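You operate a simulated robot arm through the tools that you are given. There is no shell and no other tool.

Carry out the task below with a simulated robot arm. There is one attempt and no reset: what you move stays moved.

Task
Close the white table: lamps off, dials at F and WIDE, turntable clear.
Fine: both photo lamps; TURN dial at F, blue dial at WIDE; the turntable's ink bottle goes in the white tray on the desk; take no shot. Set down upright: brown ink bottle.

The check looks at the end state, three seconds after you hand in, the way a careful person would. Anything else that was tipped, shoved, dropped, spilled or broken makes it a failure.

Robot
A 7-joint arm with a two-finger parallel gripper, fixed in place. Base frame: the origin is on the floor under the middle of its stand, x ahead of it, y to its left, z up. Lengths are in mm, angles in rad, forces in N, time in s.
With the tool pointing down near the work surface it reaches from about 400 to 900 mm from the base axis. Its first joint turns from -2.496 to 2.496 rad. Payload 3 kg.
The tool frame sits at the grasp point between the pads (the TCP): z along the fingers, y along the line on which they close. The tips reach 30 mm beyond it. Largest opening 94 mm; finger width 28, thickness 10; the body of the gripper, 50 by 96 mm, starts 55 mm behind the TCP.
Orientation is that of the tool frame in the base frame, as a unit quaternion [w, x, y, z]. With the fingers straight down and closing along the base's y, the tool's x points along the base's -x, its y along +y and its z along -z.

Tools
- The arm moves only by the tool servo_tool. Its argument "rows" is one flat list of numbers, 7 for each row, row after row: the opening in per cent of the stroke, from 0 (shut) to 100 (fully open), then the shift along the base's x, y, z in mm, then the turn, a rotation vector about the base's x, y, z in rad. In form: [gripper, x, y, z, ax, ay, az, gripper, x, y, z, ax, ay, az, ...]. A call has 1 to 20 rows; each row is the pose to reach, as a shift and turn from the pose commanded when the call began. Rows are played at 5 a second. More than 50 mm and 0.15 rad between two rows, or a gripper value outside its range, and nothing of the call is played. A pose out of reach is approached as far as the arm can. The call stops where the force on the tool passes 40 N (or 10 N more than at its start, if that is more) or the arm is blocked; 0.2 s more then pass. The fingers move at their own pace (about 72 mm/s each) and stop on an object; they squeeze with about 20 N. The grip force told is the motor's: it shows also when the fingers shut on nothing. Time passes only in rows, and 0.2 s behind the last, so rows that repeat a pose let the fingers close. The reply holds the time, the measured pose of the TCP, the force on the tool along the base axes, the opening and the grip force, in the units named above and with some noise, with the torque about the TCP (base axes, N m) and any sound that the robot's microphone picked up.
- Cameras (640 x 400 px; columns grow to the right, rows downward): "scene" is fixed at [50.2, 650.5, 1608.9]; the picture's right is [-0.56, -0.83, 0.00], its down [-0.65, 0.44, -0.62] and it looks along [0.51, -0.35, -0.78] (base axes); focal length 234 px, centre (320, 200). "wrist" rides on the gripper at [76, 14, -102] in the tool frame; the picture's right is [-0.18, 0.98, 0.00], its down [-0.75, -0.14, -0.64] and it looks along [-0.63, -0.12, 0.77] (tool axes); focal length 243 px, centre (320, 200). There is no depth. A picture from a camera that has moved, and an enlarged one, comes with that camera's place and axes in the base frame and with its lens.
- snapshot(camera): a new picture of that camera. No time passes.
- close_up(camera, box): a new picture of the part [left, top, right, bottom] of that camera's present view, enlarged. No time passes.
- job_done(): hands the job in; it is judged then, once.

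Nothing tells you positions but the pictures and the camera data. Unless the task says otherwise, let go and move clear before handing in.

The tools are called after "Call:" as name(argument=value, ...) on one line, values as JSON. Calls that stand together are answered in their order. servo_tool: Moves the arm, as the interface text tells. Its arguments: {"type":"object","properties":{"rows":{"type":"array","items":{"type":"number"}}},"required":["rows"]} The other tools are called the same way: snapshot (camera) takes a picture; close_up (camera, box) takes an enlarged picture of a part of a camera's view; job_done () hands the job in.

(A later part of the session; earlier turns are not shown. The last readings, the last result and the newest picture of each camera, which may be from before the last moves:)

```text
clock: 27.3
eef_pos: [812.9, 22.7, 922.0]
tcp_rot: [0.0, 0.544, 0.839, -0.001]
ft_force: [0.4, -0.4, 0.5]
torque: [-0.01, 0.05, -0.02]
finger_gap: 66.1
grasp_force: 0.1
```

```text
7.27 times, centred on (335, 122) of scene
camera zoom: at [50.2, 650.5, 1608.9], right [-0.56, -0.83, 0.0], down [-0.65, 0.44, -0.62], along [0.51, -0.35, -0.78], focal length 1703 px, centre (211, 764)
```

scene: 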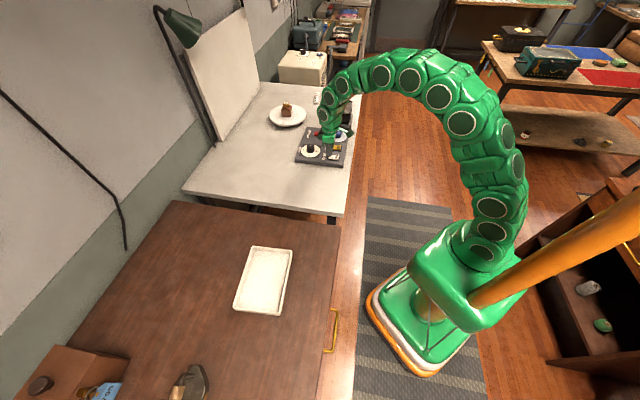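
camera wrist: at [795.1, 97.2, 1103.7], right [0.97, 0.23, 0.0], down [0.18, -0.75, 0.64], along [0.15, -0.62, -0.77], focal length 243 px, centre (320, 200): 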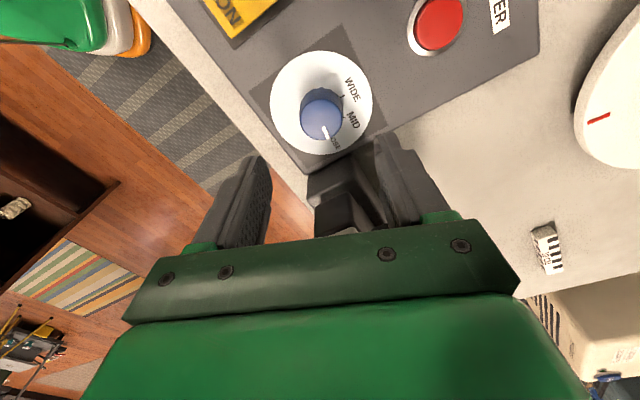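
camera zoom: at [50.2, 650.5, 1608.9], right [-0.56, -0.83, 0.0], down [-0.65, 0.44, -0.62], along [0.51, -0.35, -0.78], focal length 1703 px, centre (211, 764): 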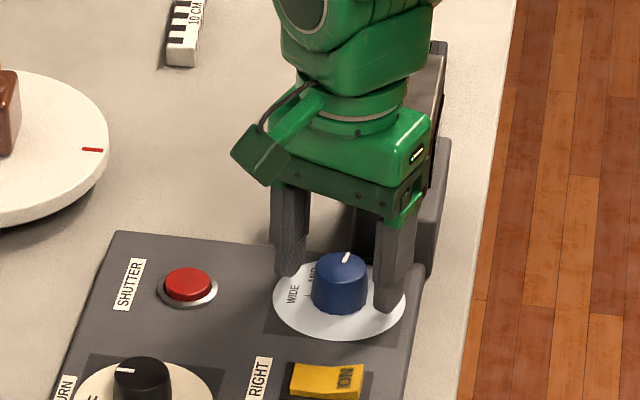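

The fingers straddle the knob with the knob slightly toward the left finger; the TURN dial also taught me the true axis lies a few mm further out than the close view suggests. I shift by about 3 mm and close.

Call:
servo_tool(rows=[70, -0.7, -3.3, 0, 0, 0, 0, 40, -0.7, -3.3, 0, 0, 0, 0, 20, -0.7, -3.3, 0, 0, 0, 0, 20, -0.7, -3.3, 0, 0, 0, 0, 20, -0.7, -3.3, 0, 0, 0, 0])

```text
clock: 28.5
eef_pos: [813.4, 19.8, 922.0]
tcp_rot: [0.001, 0.544, 0.839, 0.001]
ft_force: [9.9, 0.0, -10.0]
torque: [0.21, -0.59, -0.01]
finger_gap: 36.2
grasp_force: 44.5
stopped in row 5: the force on the tool passed its limit at 41 N (the readings are from after the stop); the commanded pose is now the measured one
```

The grip closed with the gripper pushed back to about (813.4, 19.8), where the side force is only about 10 N. I nudge slightly and begin turning counter-clockwise.

Call:
servo_tool(rows=[20, 0.5, 0.2, 0, 0, 0, 0, 20, 0.5, 0.2, 0, 0, 0, 0.08, 20, 0.5, 0.2, 0, 0, 0, 0.16, 20, 0.5, 0.2, 0, 0, 0, 0.24, 20, 0.5, 0.2, 0, 0, 0, 0.32, 20, 0.5, 0.2, 0, 0, 0, 0.4, 20, 0.5, 0.2, 0, 0, 0, 0.48, 20, 0.5, 0.2, 0, 0, 0, 0.56])

Call:
close_up(camera="wrist", box=[230, 70, 410, 230])

Call:
close_up(camera="scene", box=[295, 95, 375, 150])

```text
clock: 30.3
eef_pos: [813.1, 20.3, 921.7]
tcp_rot: [0.0, 0.29, 0.957, 0.001]
ft_force: [15.5, 12.1, -24.0]
torque: [0.13, -0.75, 0.0]
finger_gap: 36.1
grasp_force: 44.9
```

```text
2.50 times, centred on (320, 150) of wrist
camera zoom: at [758.7, 74.5, 1024.0], right [0.7, 0.72, 0.0], down [0.55, -0.54, 0.64], along [0.46, -0.45, -0.77], focal length 606 px, centre (320, 325)
```

zoom: 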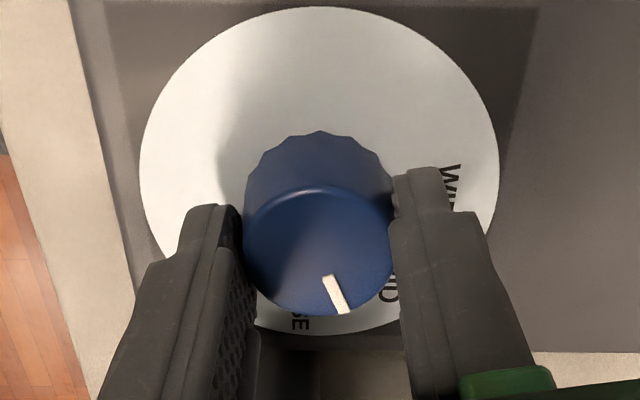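

```text
7.27 times, centred on (335, 122) of scene
camera zoom: at [50.2, 650.5, 1608.9], right [-0.56, -0.83, 0.0], down [-0.65, 0.44, -0.62], along [0.51, -0.35, -0.78], focal length 1703 px, centre (211, 764)
```

zoom: 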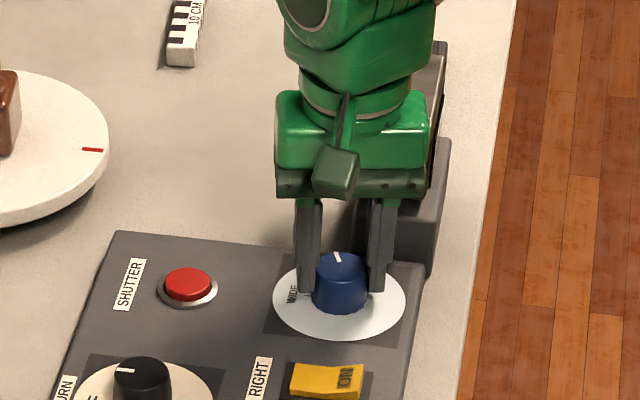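

The knob follows, now between CLOSE and MID, with about 20 N of side force. I relax the position about 1 mm along that force and continue turning through MID.

Call:
servo_tool(rows=[20, 0.4, 0.5, -0.7, 0, 0, 0, 20, 0.7, 0.9, -1.3, 0, 0, 0, 20, 0.7, 0.9, -1.3, 0, 0, 0.07, 20, 0.7, 0.9, -1.3, 0, 0, 0.14, 20, 0.7, 0.9, -1.3, 0, 0, 0.21, 20, 0.7, 0.9, -1.3, 0, 0, 0.28])

Call:
close_up(camera="wrist", box=[230, 70, 410, 230])

Call:
close_up(camera="scene", box=[295, 95, 375, 150])

```text
clock: 31.7
eef_pos: [813.0, 20.0, 921.5]
tcp_rot: [0.0, 0.153, 0.988, 0.0]
ft_force: [-19.3, 3.1, 15.2]
torque: [0.0, 0.87, 0.07]
finger_gap: 36.2
grasp_force: 44.8
```

```text
2.50 times, centred on (320, 150) of wrist
camera zoom: at [746.1, 57.4, 1024.0], right [0.47, 0.88, 0.0], down [0.67, -0.36, 0.64], along [0.57, -0.3, -0.77], focal length 606 px, centre (320, 325)
```

zoom: 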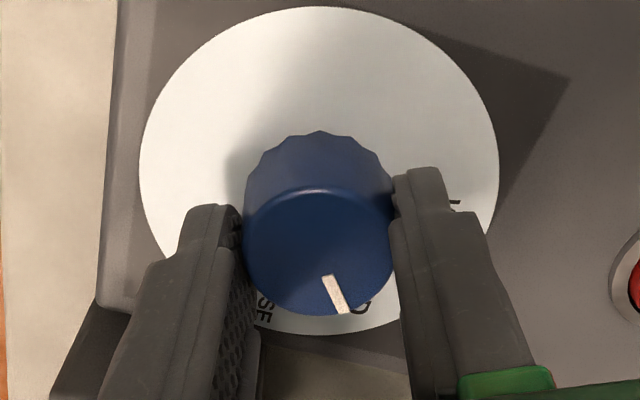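

```text
7.27 times, centred on (335, 122) of scene
camera zoom: at [50.2, 650.5, 1608.9], right [-0.56, -0.83, 0.0], down [-0.65, 0.44, -0.62], along [0.51, -0.35, -0.78], focal length 1703 px, centre (211, 764)
```

zoom: 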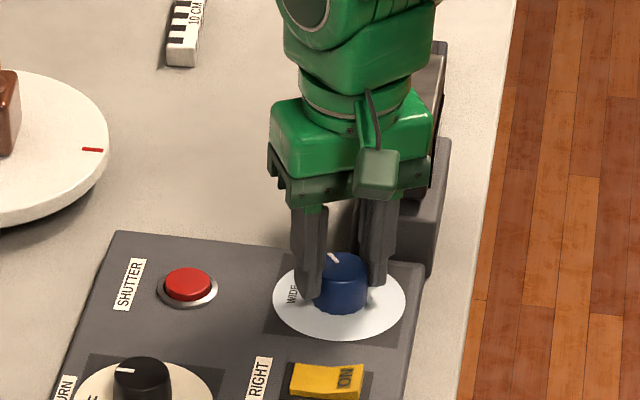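

The pointer is at about MID now. I open in place, swing the gripper back about 52° around the knob without touching it, and take the second bite.

Call:
servo_tool(rows=[50, 0, 0, 0, 0, 0, 0, 70, -0.9, -0.9, 0.8, 0, 0, 0, 70, -0.9, -0.9, 0.8, 0, 0, -0.13, 70, -0.9, -0.9, 0.8, 0, 0, -0.26, 70, -0.9, -0.9, 0.8, 0, 0, -0.39, 70, -0.9, -0.9, 0.8, 0, 0, -0.52, 70, -0.9, -0.9, 0.8, 0, 0, -0.65, 70, -0.9, -0.9, 0.8, 0, 0, -0.78, 70, -0.9, -0.9, 0.8, 0, 0, -0.9, 70, -0.9, -0.9, 0.8, 0, 0, -0.9])

Call:
close_up(camera="wrist", box=[230, 70, 410, 230])

```text
clock: 33.9
eef_pos: [812.7, 20.6, 921.6]
tcp_rot: [0.0, 0.569, 0.822, 0.0]
ft_force: [0.1, -0.1, -0.5]
torque: [0.0, 0.01, 0.0]
finger_gap: 65.9
grasp_force: 0.2
```

```text
2.50 times, centred on (320, 150) of wrist
camera zoom: at [800.3, 97.2, 1024.1], right [0.98, 0.17, 0.0], down [0.13, -0.76, 0.64], along [0.11, -0.63, -0.77], focal length 606 px, centre (320, 325)
```

zoom: 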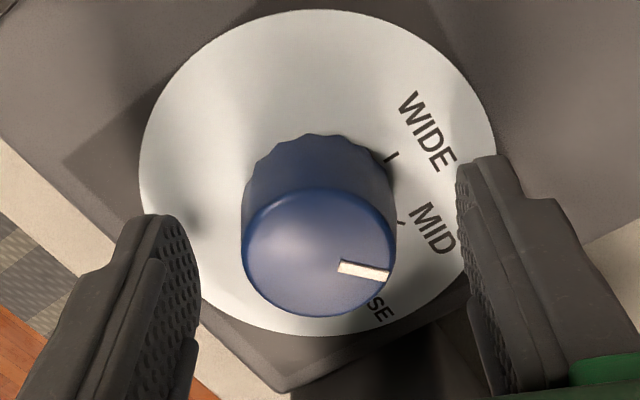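

The pointer sits on MID, and the open fingers are placed for the second bite. I close and turn a further 0.86 rad to WIDE.

Call:
servo_tool(rows=[50, 0, 0, 0, 0, 0, 0, 30, 0, 0, 0, 0, 0, 0, 20, 0, 0, 0, 0, 0, 0, 20, 0, 0, 0, 0, 0, 0, 20, 0, 0, 0, 0, 0, 0])

```text
clock: 35.1
eef_pos: [812.5, 20.4, 921.8]
tcp_rot: [0.001, 0.569, 0.823, 0.001]
ft_force: [-7.3, -2.3, 1.3]
torque: [-0.02, 0.19, 0.01]
finger_gap: 36.5
grasp_force: 45.4
```

Call:
servo_tool(rows=[20, -0.2, -0.1, 0, 0, 0, 0.08, 20, -0.2, -0.1, 0, 0, 0, 0.16, 20, -0.2, -0.1, 0, 0, 0, 0.24, 20, -0.2, -0.1, 0, 0, 0, 0.32, 20, -0.2, -0.1, 0, 0, 0, 0.4, 20, -0.2, -0.1, 0, 0, 0, 0.48, 20, -0.2, -0.1, 0, 0, 0, 0.56])

```text
clock: 36.7
eef_pos: [812.9, 20.6, 921.0]
tcp_rot: [0.0, 0.318, 0.948, 0.001]
ft_force: [12.1, 9.2, -4.3]
torque: [0.07, -0.38, 0.0]
finger_gap: 36.5
grasp_force: 45.3
```

The second bite is going well with about 15 N of side force. I nudge half a millimetre along that force and turn the remaining 0.3 rad.

Call:
servo_tool(rows=[20, 0.3, 0.5, 0, 0, 0, 0, 20, 0.3, 0.5, 0, 0, 0, 0.07, 20, 0.3, 0.5, 0, 0, 0, 0.14, 20, 0.3, 0.5, 0, 0, 0, 0.21, 20, 0.3, 0.5, 0, 0, 0, 0.28, 20, 0.3, 0.5, 0, 0, 0, 0.31])

Call:
close_up(camera="wrist", box=[230, 70, 410, 230])

Call:
close_up(camera="scene", box=[295, 95, 375, 150])

```text
clock: 38.1
eef_pos: [813.6, 20.9, 921.3]
tcp_rot: [0.0, 0.169, 0.986, 0.0]
ft_force: [3.2, 6.0, 5.9]
torque: [0.05, -0.29, 0.02]
finger_gap: 36.4
grasp_force: 45.1
```

```text
2.50 times, centred on (320, 150) of wrist
camera zoom: at [746.7, 59.5, 1024.1], right [0.5, 0.87, 0.0], down [0.66, -0.38, 0.64], along [0.56, -0.32, -0.77], focal length 606 px, centre (320, 325)
```

zoom: 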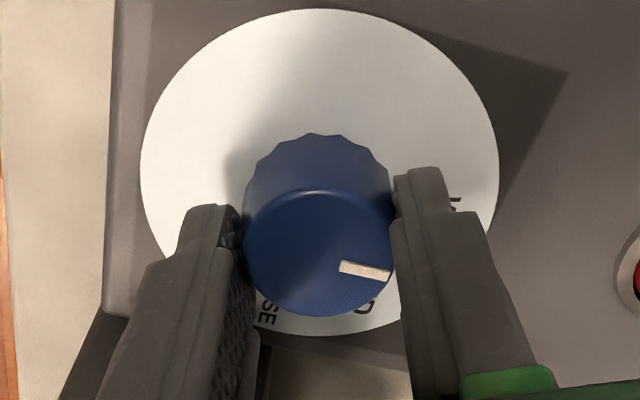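

```text
7.27 times, centred on (335, 122) of scene
camera zoom: at [50.2, 650.5, 1608.9], right [-0.56, -0.83, 0.0], down [-0.65, 0.44, -0.62], along [0.51, -0.35, -0.78], focal length 1703 px, centre (211, 764)
```

zoom: 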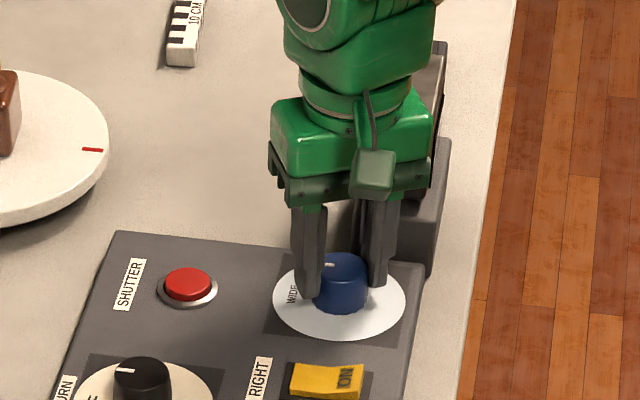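

The blue pointer now points the same way as the TURN pointer, toward WIDE. I release, rise, and check it clearly.

Call:
servo_tool(rows=[50, 0, 0, 0, 0, 0, 0, 70, 0, 0, 0, 0, 0, 0, 70, 0, 0, 15, 0, 0, 0, 70, 0, 0, 40, 0, 0, 0, 70, 0, 0, 80, 0, 0, 0, 70, 0, 0, 120, 0, 0, 0])

Call:
close_up(camera="wrist", box=[240, 35, 400, 165])

Call:
snapshot(camera="wrist")

Call:
close_up(camera="scene", box=[295, 120, 355, 170])

```text
clock: 39.5
eef_pos: [814.3, 21.9, 1041.0]
tcp_rot: [0.0, 0.169, 0.986, -0.001]
ft_force: [0.3, 0.6, -0.4]
torque: [0.02, 0.01, 0.01]
finger_gap: 65.6
grasp_force: 0.0
```

```text
3.08 times, centred on (320, 100) of wrist
camera zoom: at [746.9, 60.5, 1144.0], right [0.5, 0.87, 0.0], down [0.66, -0.39, 0.64], along [0.55, -0.32, -0.77], focal length 746 px, centre (320, 508)
```

zoom: 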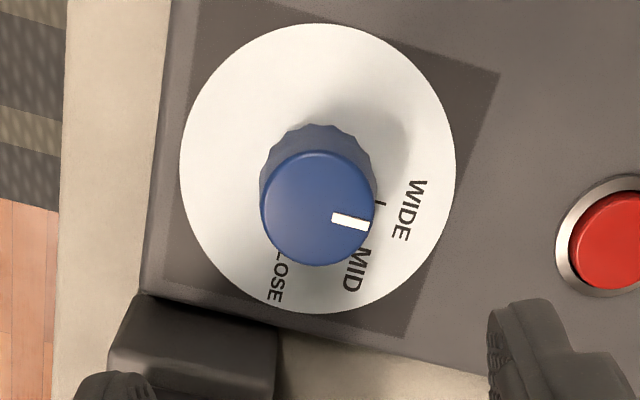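

```text
taken
camera wrist: at [746.9, 60.5, 1144.0], right [0.5, 0.87, 0.0], down [0.66, -0.39, 0.64], along [0.55, -0.32, -0.77], focal length 243 px, centre (320, 200)
```

wrist: 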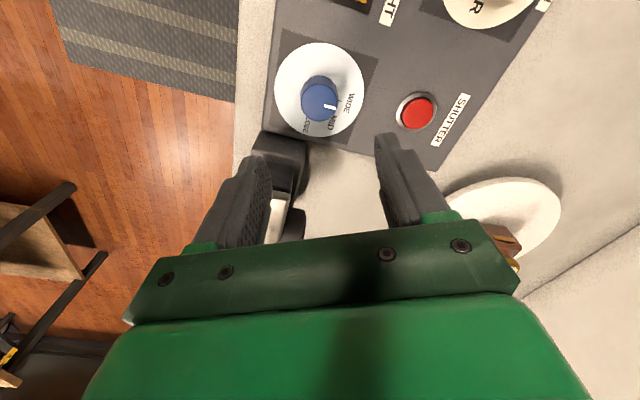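

```text
8.00 times, centred on (325, 145) of scene
camera zoom: at [50.2, 650.5, 1608.9], right [-0.56, -0.83, 0.0], down [-0.65, 0.44, -0.62], along [0.51, -0.35, -0.78], focal length 1873 px, centre (280, 640)
```

zoom: 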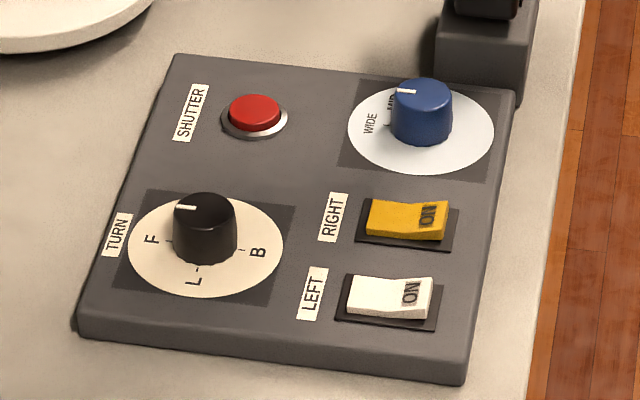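

The blue pointer lies at 46° in the base frame, the same as the WIDE mark. Now for the ink bottle: I look at it, the plate and the tray from the scene camera while the arm is up.

Call:
close_up(camera="scene", box=[270, 95, 306, 120])

Call:
close_up(camera="scene", box=[262, 90, 322, 135])

Call:
close_up(camera="scene", box=[300, 80, 370, 130])

Call:
snapshot(camera="scene")

```text
16.00 times, centred on (288, 108) of scene
camera zoom: at [50.2, 650.5, 1608.9], right [-0.56, -0.83, 0.0], down [-0.65, 0.44, -0.62], along [0.51, -0.35, -0.78], focal length 3746 px, centre (832, 1680)
```

zoom: 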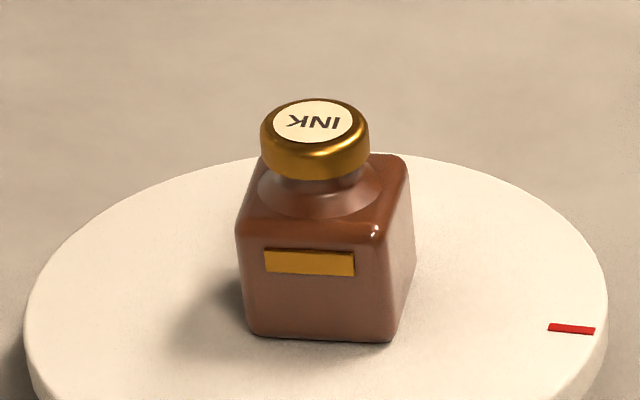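

```text
8.89 times, centred on (292, 112) of scene
camera zoom: at [50.2, 650.5, 1608.9], right [-0.56, -0.83, 0.0], down [-0.65, 0.44, -0.62], along [0.51, -0.35, -0.78], focal length 2081 px, centre (569, 978)
```

zoom: 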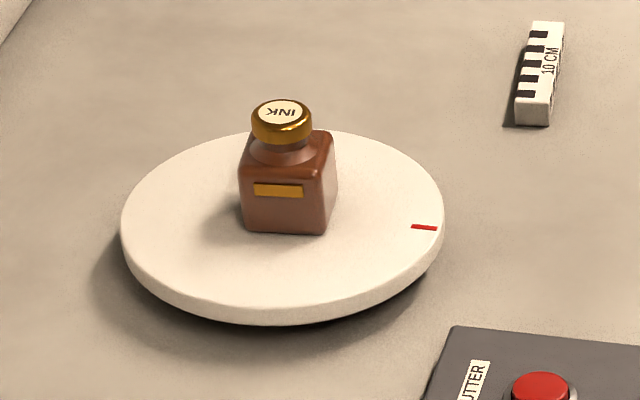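

```text
8.00 times, centred on (335, 105) of scene
camera zoom: at [50.2, 650.5, 1608.9], right [-0.56, -0.83, 0.0], down [-0.65, 0.44, -0.62], along [0.51, -0.35, -0.78], focal length 1873 px, centre (200, 960)
```

zoom: 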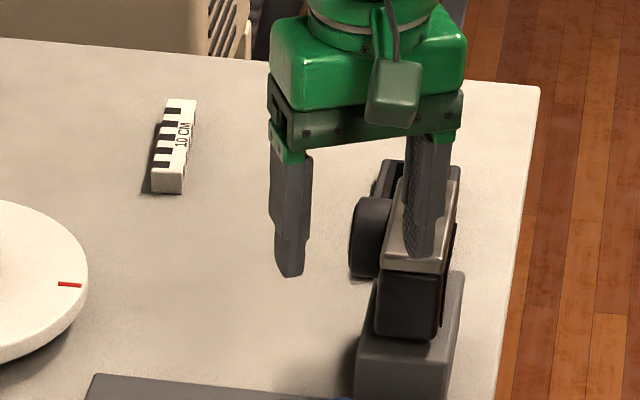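

```text
taken
```

scene: 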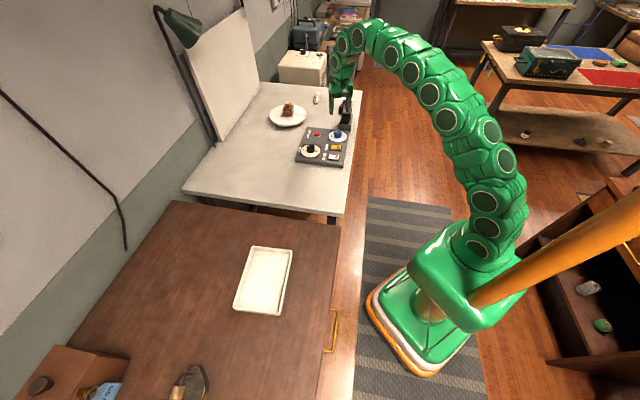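

I can see the bottle at the plate's middle: a roughly 45 mm square body with a round gold cap, now facing the F way. I back off upward, face the tool radially toward it, and tilt outward about 0.6 rad so the wrist camera can look at it.

Call:
servo_tool(rows=[70, -4, 18, 15, 0, 0, 0.12, 70, -8, 37, 30, 0, 0, 0.24, 70, -12, 56, 45, 0, 0, 0.36, 70, -14, 75, 59, 0, 0, 0.46])

Call:
servo_tool(rows=[70, 0, 0, 5, 0.014, -0.119, 0, 70, 0, 0, 10, 0.029, -0.238, 0, 70, 0, 0, 15, 0.043, -0.357, 0, 70, 0, 0, 20, 0.058, -0.477, 0, 70, 0, 0, 20, 0.072, -0.596, 0])

Call:
snapshot(camera="wrist")

Call:
snapshot(camera="scene")

```text
clock: 40.5
eef_pos: [800.0, 95.6, 1100.7]
tcp_rot: [0.0, -0.061, 0.998, 0.001]
ft_force: [-0.4, 0.2, 0.3]
torque: [-0.03, -0.03, -0.02]
finger_gap: 65.8
grasp_force: 0.0
```

```text
clock: 41.7
eef_pos: [799.9, 96.0, 1119.4]
tcp_rot: [0.297, -0.058, 0.953, 0.019]
ft_force: [0.5, -0.3, 0.2]
torque: [0.0, -0.01, -0.01]
finger_gap: 65.8
grasp_force: 0.0
```

```text
taken
camera wrist: at [679.0, 95.2, 1161.8], right [0.03, 0.99, 0.11], down [0.27, -0.11, 0.96], along [0.96, 0.0, -0.27], focal length 243 px, centre (320, 200)
```

wrist: 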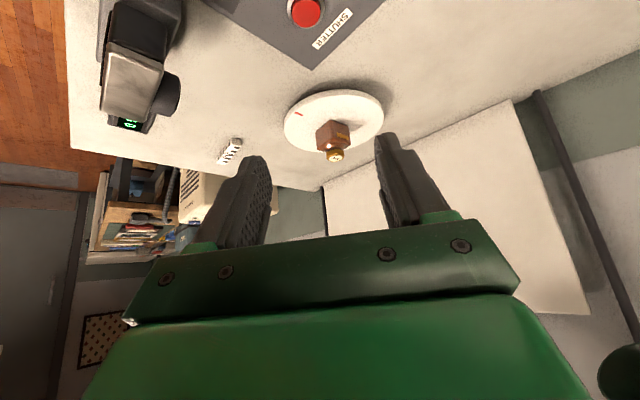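

```text
taken
```

scene: 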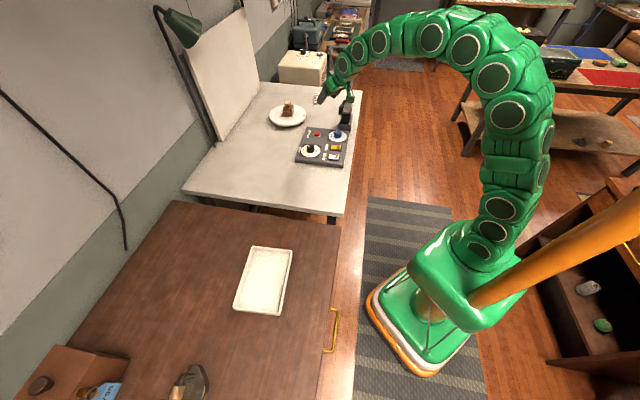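

The wrist camera now sees the bottle, plate and photo camera (upside down). I enlarge the bottle to triangulate it with the scene view.

Call:
close_up(camera="wrist", box=[280, 85, 400, 165])

Call:
close_up(camera="wrist", box=[540, 300, 640, 400])

```text
5.00 times, centred on (340, 125) of wrist
camera zoom: at [679.0, 95.2, 1161.8], right [0.03, 0.99, 0.11], down [0.27, -0.11, 0.96], along [0.96, 0.0, -0.27], focal length 1213 px, centre (220, 575)
```

zoom: 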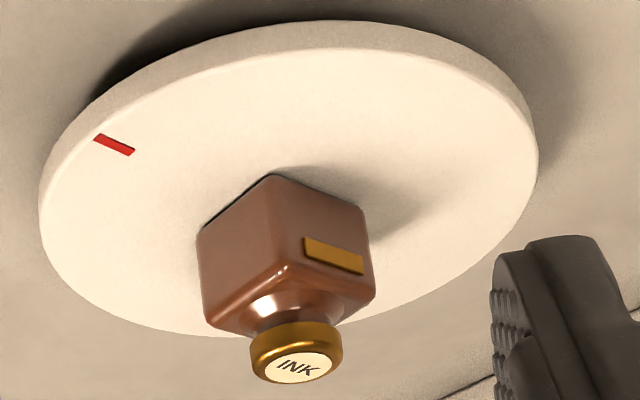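

```text
4.00 times, centred on (590, 350) of wrist
camera zoom: at [679.0, 95.2, 1161.8], right [0.03, 0.99, 0.11], down [0.27, -0.11, 0.96], along [0.96, 0.0, -0.27], focal length 970 px, centre (-760, -400)
```

zoom: 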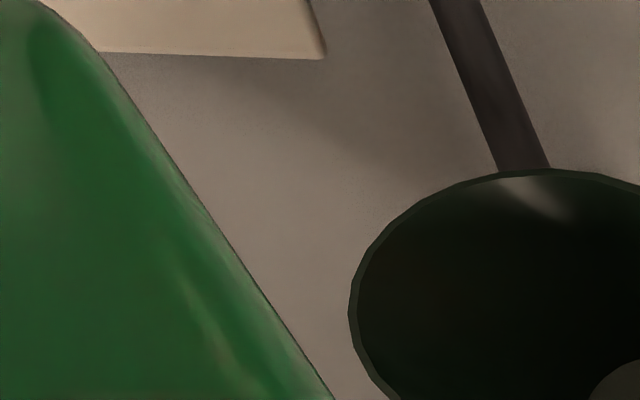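

The left lamp's inside is dark, so it is off, and the cap top triangulates to about (1115, 132, 957) with the plate top near z=894 and the body about 48 mm square. I'll turn the approach to 45° azimuth so the pads meet the bottle's flat sides, open fully, and move out while staying high to test the reach.

Call:
servo_tool(rows=[100, 20, -5, 0, 0, 0, 0.13, 100, 45, -10, 0, 0, 0, 0.26, 100, 70, -15, 0, 0, 0, 0.39, 100, 95, -20, 0, 0, 0, 0.52, 100, 120, -25, 0, 0, 0, 0.665])

Call:
servo_tool(rows=[100, 25, 0, -10, 0.067, -0.067, 0, 100, 50, 0, -20, 0.134, -0.134, 0, 100, 75, 0, -35, 0.19, -0.19, 0, 100, 100, 0, -55, 0.19, -0.19, 0])

Call:
snapshot(camera="wrist")

Call:
snapshot(camera="scene")

```text
clock: 42.9
eef_pos: [919.5, 71.7, 1121.5]
tcp_rot: [0.274, -0.367, 0.882, 0.114]
ft_force: [-0.3, -0.6, -0.2]
torque: [0.03, -0.04, -0.05]
finger_gap: 94.0
grasp_force: 0.1
```

```text
clock: 43.9
eef_pos: [1019.9, 70.6, 1065.2]
tcp_rot: [0.39, -0.348, 0.837, 0.162]
ft_force: [0.3, 0.3, 1.2]
torque: [-0.03, -0.02, 0.01]
finger_gap: 93.9
grasp_force: 0.2
```

```text
taken
camera wrist: at [919.9, -9.8, 1073.7], right [-0.61, 0.78, 0.14], down [0.1, -0.1, 0.99], along [0.78, 0.62, -0.01], focal length 243 px, centre (320, 200)
```

wrist: 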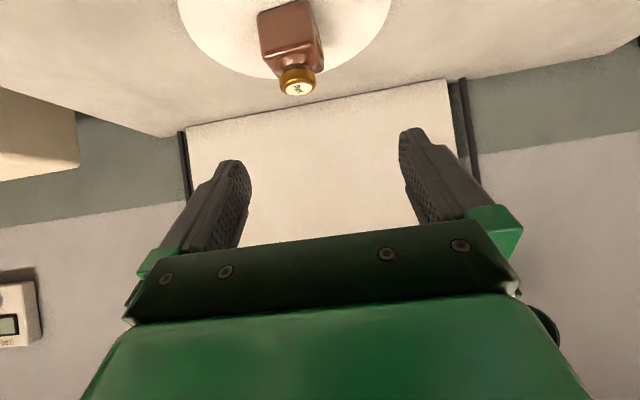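

```text
taken
```

scene: 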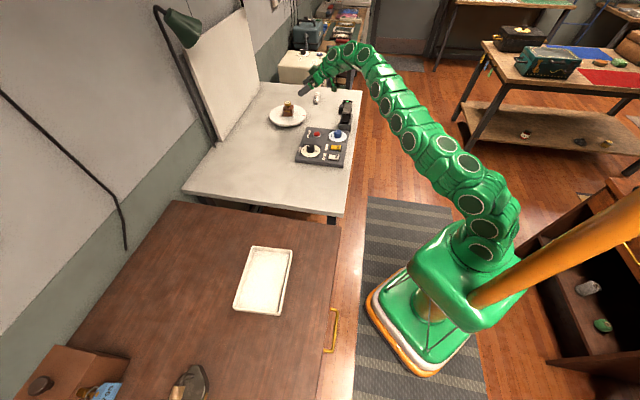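

The arm reaches out here without trouble, and the bottle is squarely ahead. I enlarge to refine its position and check its facing.

Call:
close_up(camera="wrist", box=[230, 0, 350, 100])

Call:
close_up(camera="scene", box=[270, 75, 350, 130])

```text
4.00 times, centred on (290, 50) of wrist
camera zoom: at [919.9, -9.8, 1073.7], right [-0.61, 0.78, 0.14], down [0.1, -0.1, 0.99], along [0.78, 0.62, -0.01], focal length 970 px, centre (440, 800)
```

zoom: 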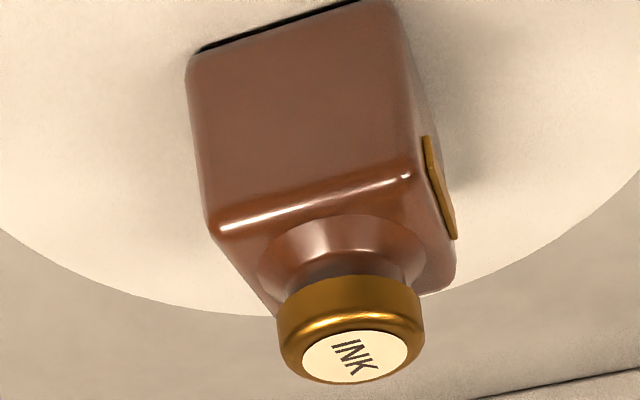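

```text
7.27 times, centred on (310, 102) of scene
camera zoom: at [50.2, 650.5, 1608.9], right [-0.56, -0.83, 0.0], down [-0.65, 0.44, -0.62], along [0.51, -0.35, -0.78], focal length 1703 px, centre (393, 909)
```

zoom: 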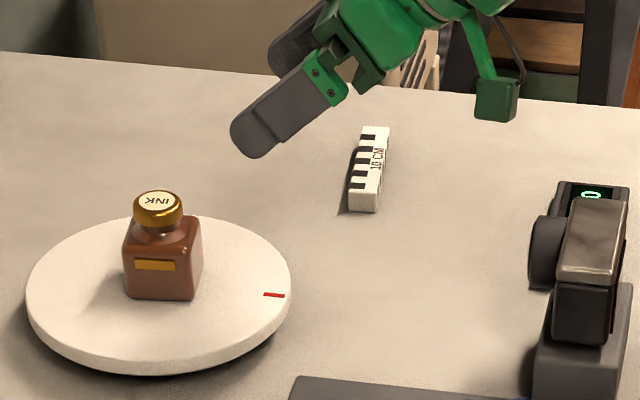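

The bottle axis comes out near (1114, 133): plate top z=894, body 48 mm wide up to z≈934, cap top z≈958. I move to a pre-grasp point 110 mm back along the tilted approach line, centred on the bottle.

Call:
servo_tool(rows=[100, 14, -2, -32, 0, 0, 0, 100, 27.8, -4.3, -65, 0, 0, 0, 100, 27.8, -4.3, -65, 0, 0, 0])

Call:
snapshot(camera="wrist")

Call:
close_up(camera="wrist", box=[200, 0, 460, 180])

Call:
close_up(camera="scene", box=[270, 75, 350, 130])

```text
clock: 44.7
eef_pos: [1043.1, 66.2, 998.0]
tcp_rot: [0.389, -0.347, 0.838, 0.162]
ft_force: [-1.1, 0.6, 0.6]
torque: [-0.01, 0.0, 0.02]
finger_gap: 94.1
grasp_force: 0.1
out of reach, approached as far as the arm can: row 2, 3
```

```text
taken
camera wrist: at [943.4, -13.7, 1005.9], right [-0.61, 0.78, 0.14], down [0.1, -0.1, 0.99], along [0.79, 0.62, -0.01], focal length 243 px, centre (320, 200)
```

wrist: 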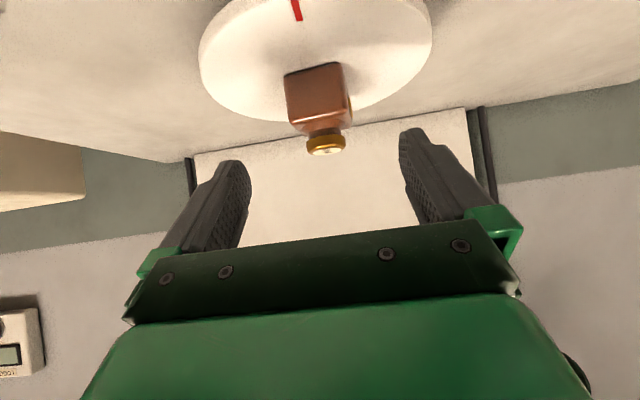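

```text
2.22 times, centred on (330, 90) of wrist
camera zoom: at [943.4, -13.7, 1005.9], right [-0.61, 0.78, 0.14], down [0.1, -0.1, 0.99], along [0.79, 0.62, -0.01], focal length 539 px, centre (298, 444)
```

zoom: 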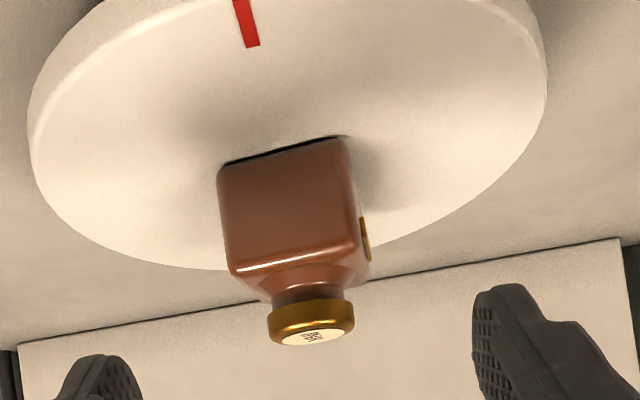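

```text
7.27 times, centred on (310, 102) of scene
camera zoom: at [50.2, 650.5, 1608.9], right [-0.56, -0.83, 0.0], down [-0.65, 0.44, -0.62], along [0.51, -0.35, -0.78], focal length 1703 px, centre (393, 909)
```

zoom: 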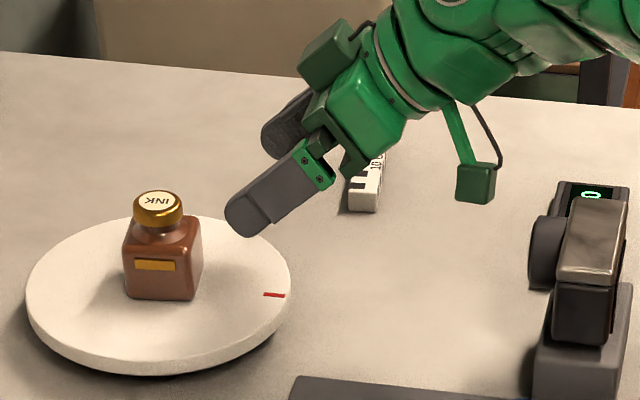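

With the 45° approach the arm runs out of reach just short of the bottle. A radial approach gains reach, so I will grip the round cap instead, which any direction suits: back off upward, swing the approach azimuth back to about 7°, then tilt to 1.0 rad.

Call:
servo_tool(rows=[100, -10, 4, 20, 0, 0, -0.133, 100, -20, 8, 40, 0, 0, -0.266, 100, -30, 12, 60, 0, 0, -0.399, 100, -35, 16, 75, 0, 0, -0.532, 100, -40, 22, 80, 0, 0, -0.665])

Call:
servo_tool(rows=[100, 0, 0, 0, 0.008, -0.065, 0, 100, 0, 0, 0, 0.0156, -0.13, 0, 100, 0, 0, 0, 0.0156, -0.13, 0])

Call:
snapshot(camera="wrist")

```text
clock: 45.9
eef_pos: [1003.9, 88.2, 1078.8]
tcp_rot: [0.422, -0.054, 0.905, 0.026]
ft_force: [0.6, -0.4, -0.1]
torque: [0.03, -0.01, 0.02]
finger_gap: 94.0
grasp_force: 0.0
```

```text
clock: 46.7
eef_pos: [1003.1, 88.5, 1078.9]
tcp_rot: [0.479, -0.053, 0.876, 0.029]
ft_force: [-1.1, -0.7, -0.3]
torque: [-0.04, 0.0, 0.01]
finger_gap: 94.1
grasp_force: 0.1
```

```text
taken
camera wrist: at [875.2, 86.8, 1069.3], right [-0.02, 0.99, 0.16], down [-0.12, -0.16, 0.98], along [0.99, 0.0, 0.12], focal length 243 px, centre (320, 200)
```

wrist: 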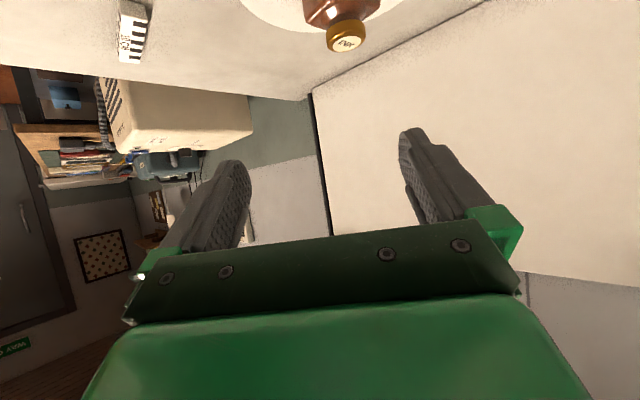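

The reach is fine with the radial approach; the cap shows at the top of the picture. I enlarge it to refine where it is relative to the gripper.

Call:
close_up(camera="wrist", box=[270, 0, 420, 100])

```text
4.00 times, centred on (345, 50) of wrist
camera zoom: at [875.2, 86.8, 1069.3], right [-0.02, 0.99, 0.16], down [-0.12, -0.16, 0.98], along [0.99, 0.0, 0.12], focal length 970 px, centre (220, 800)
```

zoom: 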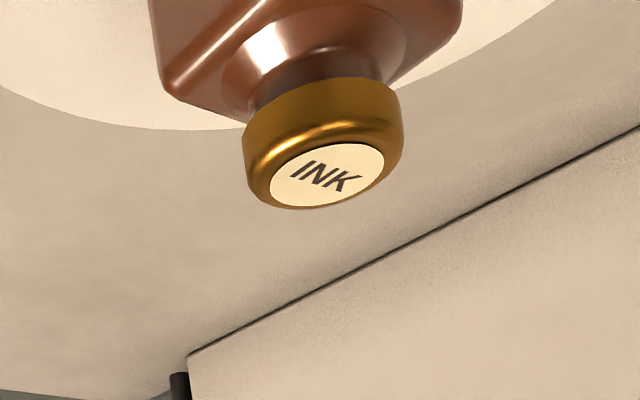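

The cap axis again comes out at about (1114, 132.5), top z≈958. I move out above it so that the cap will lie about 10 mm past the grasp point, then look again before descending.

Call:
servo_tool(rows=[100, 34, 14, -10, 0, 0, 0, 100, 68, 28, -20, 0, 0, 0, 100, 100.8, 43, -34, 0, 0, 0, 100, 100.8, 43, -54, 0, 0, 0, 100, 100.8, 43, -74, 0, 0, 0, 100, 100.8, 43, -74, 0, 0, 0])

Call:
snapshot(camera="wrist")

Call:
close_up(camera="scene", box=[265, 80, 325, 125])

```text
clock: 48.1
eef_pos: [1104.9, 129.9, 1004.4]
tcp_rot: [0.478, -0.054, 0.876, 0.03]
ft_force: [-0.1, 0.1, 0.2]
torque: [0.01, -0.01, -0.01]
finger_gap: 94.0
grasp_force: 0.1
```

```text
taken
camera wrist: at [976.4, 128.7, 995.5], right [-0.02, 0.99, 0.16], down [-0.12, -0.16, 0.98], along [0.99, 0.0, 0.12], focal length 243 px, centre (320, 200)
```

wrist: 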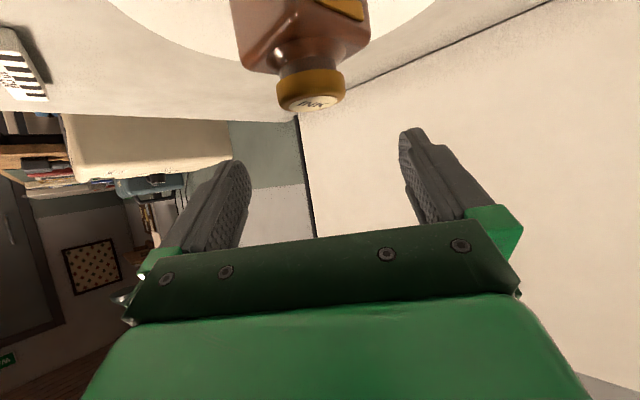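

```text
8.89 times, centred on (295, 102) of scene
camera zoom: at [50.2, 650.5, 1608.9], right [-0.56, -0.83, 0.0], down [-0.65, 0.44, -0.62], along [0.51, -0.35, -0.78], focal length 2081 px, centre (542, 1067)
```

zoom: 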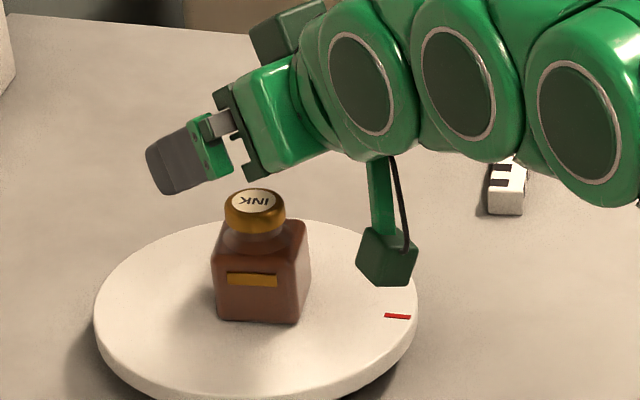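

The fingers hover about 40 mm over the cap, which appears well centred. I enlarge to check the lateral offset before the vertical descent.

Call:
close_up(camera="wrist", box=[220, 0, 440, 180])

```text
2.22 times, centred on (330, 90) of wrist
camera zoom: at [976.4, 128.7, 995.5], right [-0.02, 0.99, 0.16], down [-0.12, -0.16, 0.98], along [0.99, 0.0, 0.12], focal length 539 px, centre (298, 444)
```

zoom: 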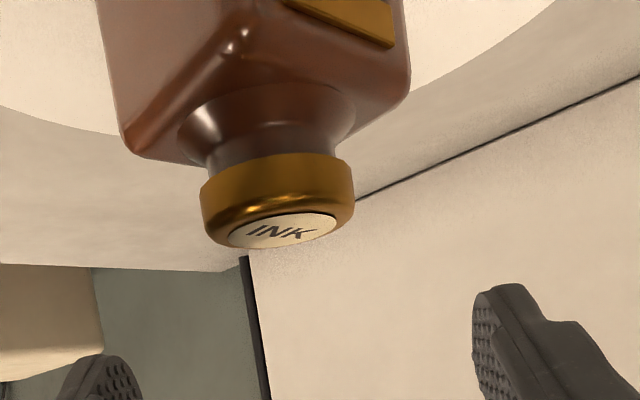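

The cap is centred between the fingers to within about 1 mm. I lower 38 mm straight down so the lower finger edges sit around the cap, just above the bottle's shoulder.

Call:
servo_tool(rows=[100, 1, 0, -10, 0, 0, 0, 100, 1, 0, -20, 0, 0, 0, 100, 1, 0, -28, 0, 0, 0, 100, 1, 0, -34, 0, 0, 0, 100, 1, 0, -38, 0, 0, 0, 100, 1, 0, -38, 0, 0, 0])

Call:
close_up(camera="wrist", box=[200, 20, 460, 200])

Call:
close_up(camera="scene", box=[265, 85, 315, 120])

```text
clock: 49.5
eef_pos: [1105.2, 130.5, 967.7]
tcp_rot: [0.48, -0.053, 0.875, 0.03]
ft_force: [-0.1, 0.4, 0.6]
torque: [-0.02, 0.0, -0.05]
finger_gap: 94.0
grasp_force: 0.0
```

```text
2.22 times, centred on (330, 110) of wrist
camera zoom: at [977.5, 130.0, 957.3], right [-0.02, 0.99, 0.16], down [-0.12, -0.16, 0.98], along [0.99, 0.0, 0.12], focal length 539 px, centre (298, 400)
```

zoom: 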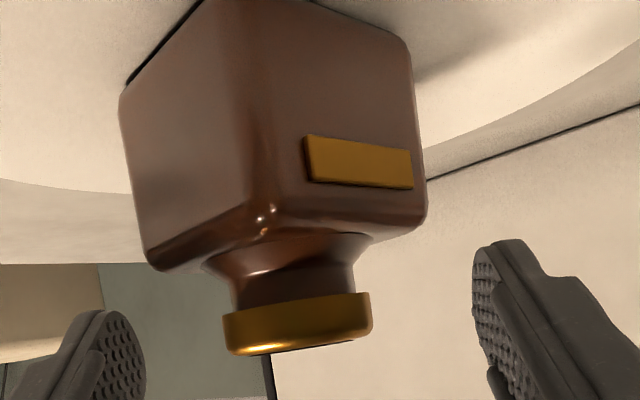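

```text
11.43 times, centred on (290, 102) of scene
camera zoom: at [50.2, 650.5, 1608.9], right [-0.56, -0.83, 0.0], down [-0.65, 0.44, -0.62], along [0.51, -0.35, -0.78], focal length 2676 px, centre (663, 1314)
```

zoom: 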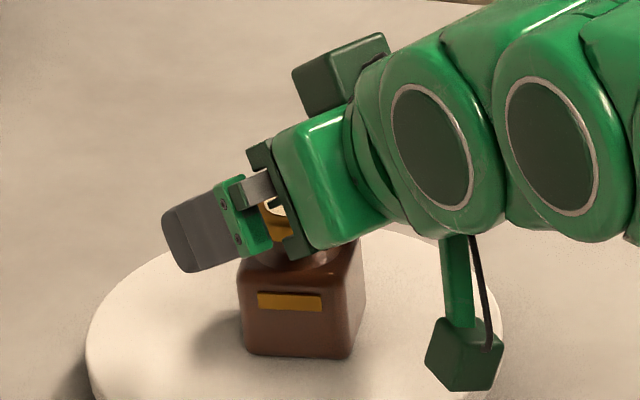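

The fingertips straddle the cap: their lower edges lie between the shoulder and the cap's lower rim, with clear margin to the body. I close on the cap.

Call:
servo_tool(rows=[75, 0, 0, 0, 0, 0, 0, 50, 0, 0, 0, 0, 0, 0, 40, 0, 0, 0, 0, 0, 0, 25, 0, 0, 0, 0, 0, 0, 20, 0, 0, 0, 0, 0, 0, 20, 0, 0, 0, 0, 0, 0])

Call:
close_up(camera="wrist", box=[200, 20, 460, 200])

Call:
close_up(camera="scene", box=[265, 85, 315, 120])

```text
clock: 50.9
eef_pos: [1105.4, 131.6, 966.1]
tcp_rot: [0.479, -0.054, 0.876, 0.03]
ft_force: [0.3, 0.8, 0.8]
torque: [-0.06, 0.01, 0.0]
finger_gap: 35.1
grasp_force: 20.3
```

```text
2.22 times, centred on (330, 110) of wrist
camera zoom: at [977.5, 129.9, 957.3], right [-0.02, 0.99, 0.16], down [-0.12, -0.16, 0.98], along [0.99, 0.0, 0.12], focal length 539 px, centre (298, 400)
```

zoom: 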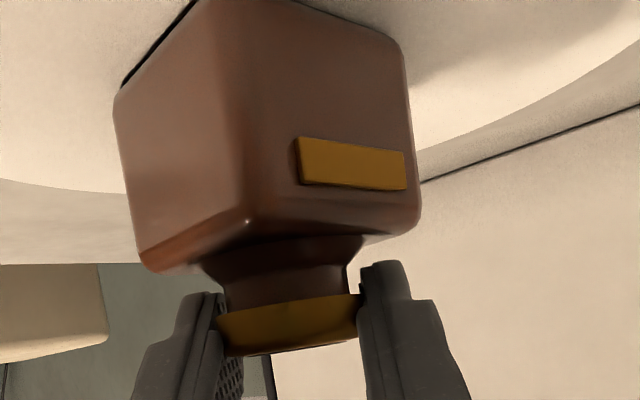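

```text
11.43 times, centred on (290, 102) of scene
camera zoom: at [50.2, 650.5, 1608.9], right [-0.56, -0.83, 0.0], down [-0.65, 0.44, -0.62], along [0.51, -0.35, -0.78], focal length 2676 px, centre (663, 1314)
```

zoom: 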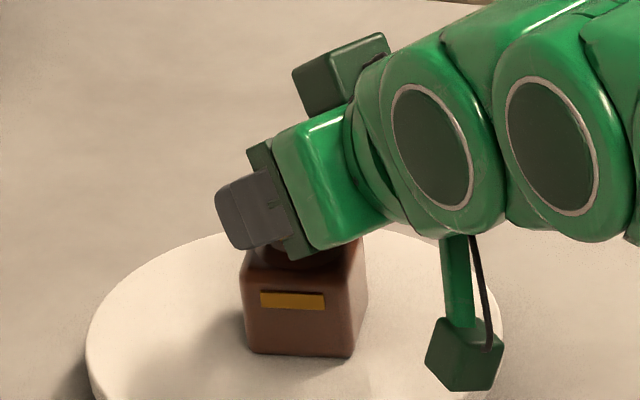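

The cap is held: gap 35 mm, grip 20 N, and the bottle barely moved. I lift it 30 mm slowly and check that it hangs upright.

Call:
servo_tool(rows=[20, 0, 0, 4, 0, 0, 0, 20, 0, 0, 10, 0, 0, 0, 20, 0, 0, 18, 0, 0, 0, 20, 0, 0, 30, 0, 0, 0, 20, 0, 0, 30, 0, 0, 0])

Call:
close_up(camera="wrist", box=[200, 20, 460, 200])

Call:
close_up(camera="scene", box=[265, 80, 325, 125])

```text
clock: 52.1
eef_pos: [1106.4, 131.1, 995.5]
tcp_rot: [0.479, -0.053, 0.876, 0.029]
ft_force: [-0.1, 0.5, -1.7]
torque: [-0.03, 0.04, 0.01]
finger_gap: 35.2
grasp_force: 20.3
```

```text
2.22 times, centred on (330, 110) of wrist
camera zoom: at [977.9, 129.0, 986.5], right [-0.02, 0.99, 0.16], down [-0.11, -0.16, 0.98], along [0.99, 0.0, 0.12], focal length 539 px, centre (298, 400)
```

zoom: 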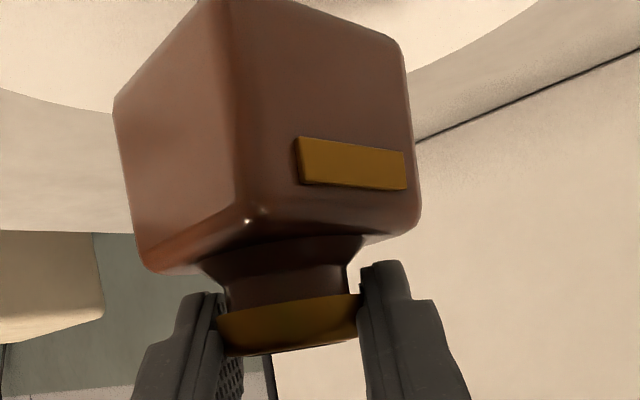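

```text
8.89 times, centred on (295, 102) of scene
camera zoom: at [50.2, 650.5, 1608.9], right [-0.56, -0.83, 0.0], down [-0.65, 0.44, -0.62], along [0.51, -0.35, -0.78], focal length 2081 px, centre (542, 1067)
```

zoom: 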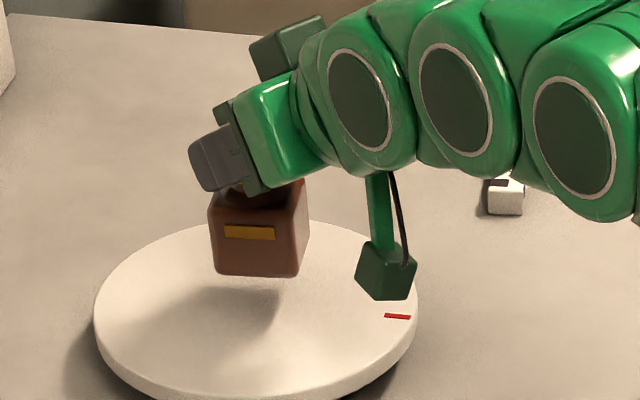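

The bottle hangs upright and firmly from the cap; about 0.2 kg. I retract it inward along the same line while rising, keeping well above the panel and camera.

Call:
servo_tool(rows=[20, -10, -1, 5, 0, 0, 0, 20, -30, -4, 15, 0, 0, 0, 20, -60, -7, 27, 0, 0, 0, 20, -95, -11, 40, 0, 0, 0, 20, -130, -16, 52, 0, 0, 0, 20, -165, -20, 62, 0, 0, 0, 20, -200, -24, 72, 0, 0, 0, 20, -235, -28, 80, 0, 0, 0, 20, -265, -32, 80, 0, 0, 0, 20, -280, -34, 80, 0, 0, 0])

Call:
snapshot(camera="wrist")

Call:
snapshot(camera="scene")

```text
clock: 54.3
eef_pos: [824.5, 95.5, 1075.2]
tcp_rot: [0.478, -0.053, 0.876, 0.029]
ft_force: [0.5, -0.9, -2.3]
torque: [-0.02, -0.01, 0.02]
finger_gap: 34.8
grasp_force: 20.1
```

```text
taken
camera wrist: at [696.5, 94.2, 1066.9], right [-0.02, 0.99, 0.15], down [-0.11, -0.16, 0.98], along [0.99, 0.0, 0.12], focal length 243 px, centre (320, 200)
```

wrist: 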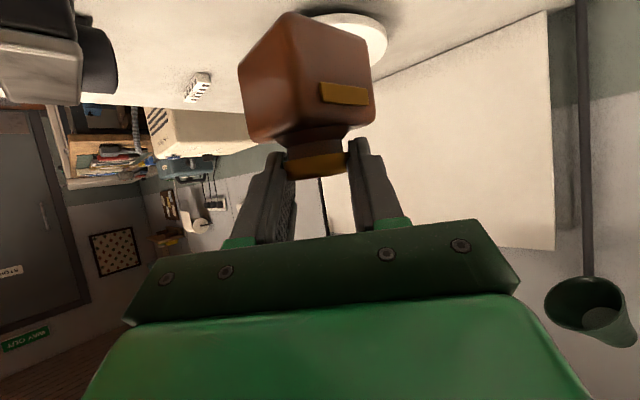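

```text
taken
```

scene: 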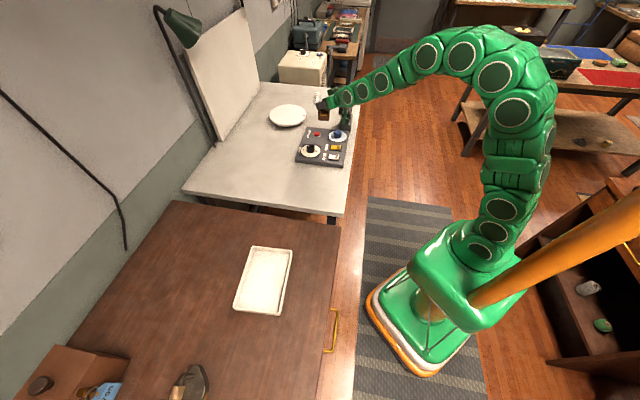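

The left lamp's bulb is plainly dark. Now I swing the bottle about the base axis to above the tray, keeping it level and high at z≈1076.

Call:
servo_tool(rows=[20, -5.7, 24.3, 0, 0, 0, 0.03, 20, -15.8, 60.4, 0, 0, 0, 0.075, 20, -28.8, 99.6, 0, 0, 0, 0.125, 20, -43.6, 138.0, 0, 0, 0, 0.175, 20, -60.2, 175.3, 0, 0, 0, 0.225, 20, -78.7, 211.6, 0, 0, 0, 0.275, 20, -98.8, 246.8, 0, 0, 0, 0.325, 20, -120.6, 280.6, 0, 0, 0, 0.375, 20, -144, 313.2, 0, 0, 0, 0.425, 20, -168.8, 344.4, 0, 0, 0, 0.475, 20, -195.1, 374.1, 0, 0, 0, 0.525, 20, -222.7, 402.4, 0, 0, 0, 0.575, 20, -251.4, 429.1, 0, 0, 0, 0.625, 20, -281.4, 454.1, 0, 0, 0, 0.675, 20, -312.4, 477.5, 0, 0, 0, 0.725, 20, -344.4, 499.1, 0, 0, 0, 0.775, 20, -374, 517.1, 0, 0, 0, 0.82, 20, -397.5, 530.1, 0, 0, 0, 0.855, 20, -411, 537.1, 0, 0, 0, 0.875, 20, -414.4, 538.8, 0, 0, 0, 0.88])

Call:
snapshot(camera="wrist")

Call:
snapshot(camera="scene")

```text
clock: 58.5
eef_pos: [408.7, 634.6, 1075.8]
tcp_rot: [0.42, -0.422, 0.77, 0.231]
ft_force: [0.6, 0.1, -1.4]
torque: [0.0, -0.02, 0.01]
finger_gap: 34.7
grasp_force: 19.7
```

```text
taken
camera wrist: at [329.1, 535.3, 1067.3], right [-0.77, 0.61, 0.16], down [0.05, -0.19, 0.98], along [0.63, 0.77, 0.12], focal length 243 px, centre (320, 200)
```

wrist: 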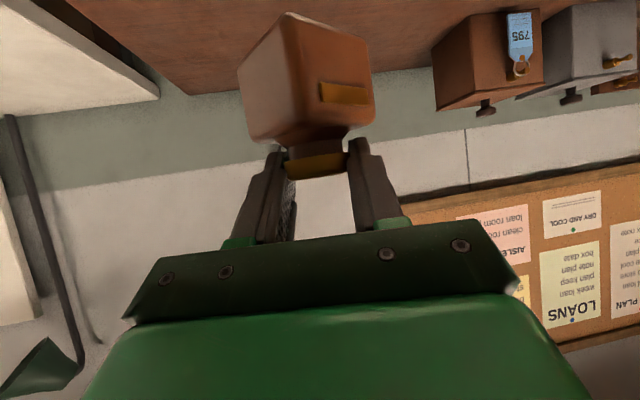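

```text
taken
```

scene: 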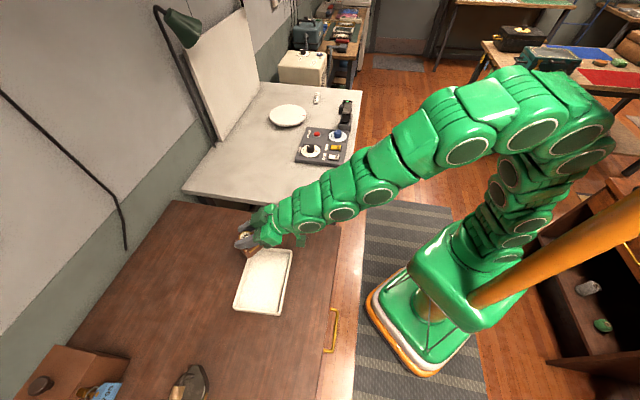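

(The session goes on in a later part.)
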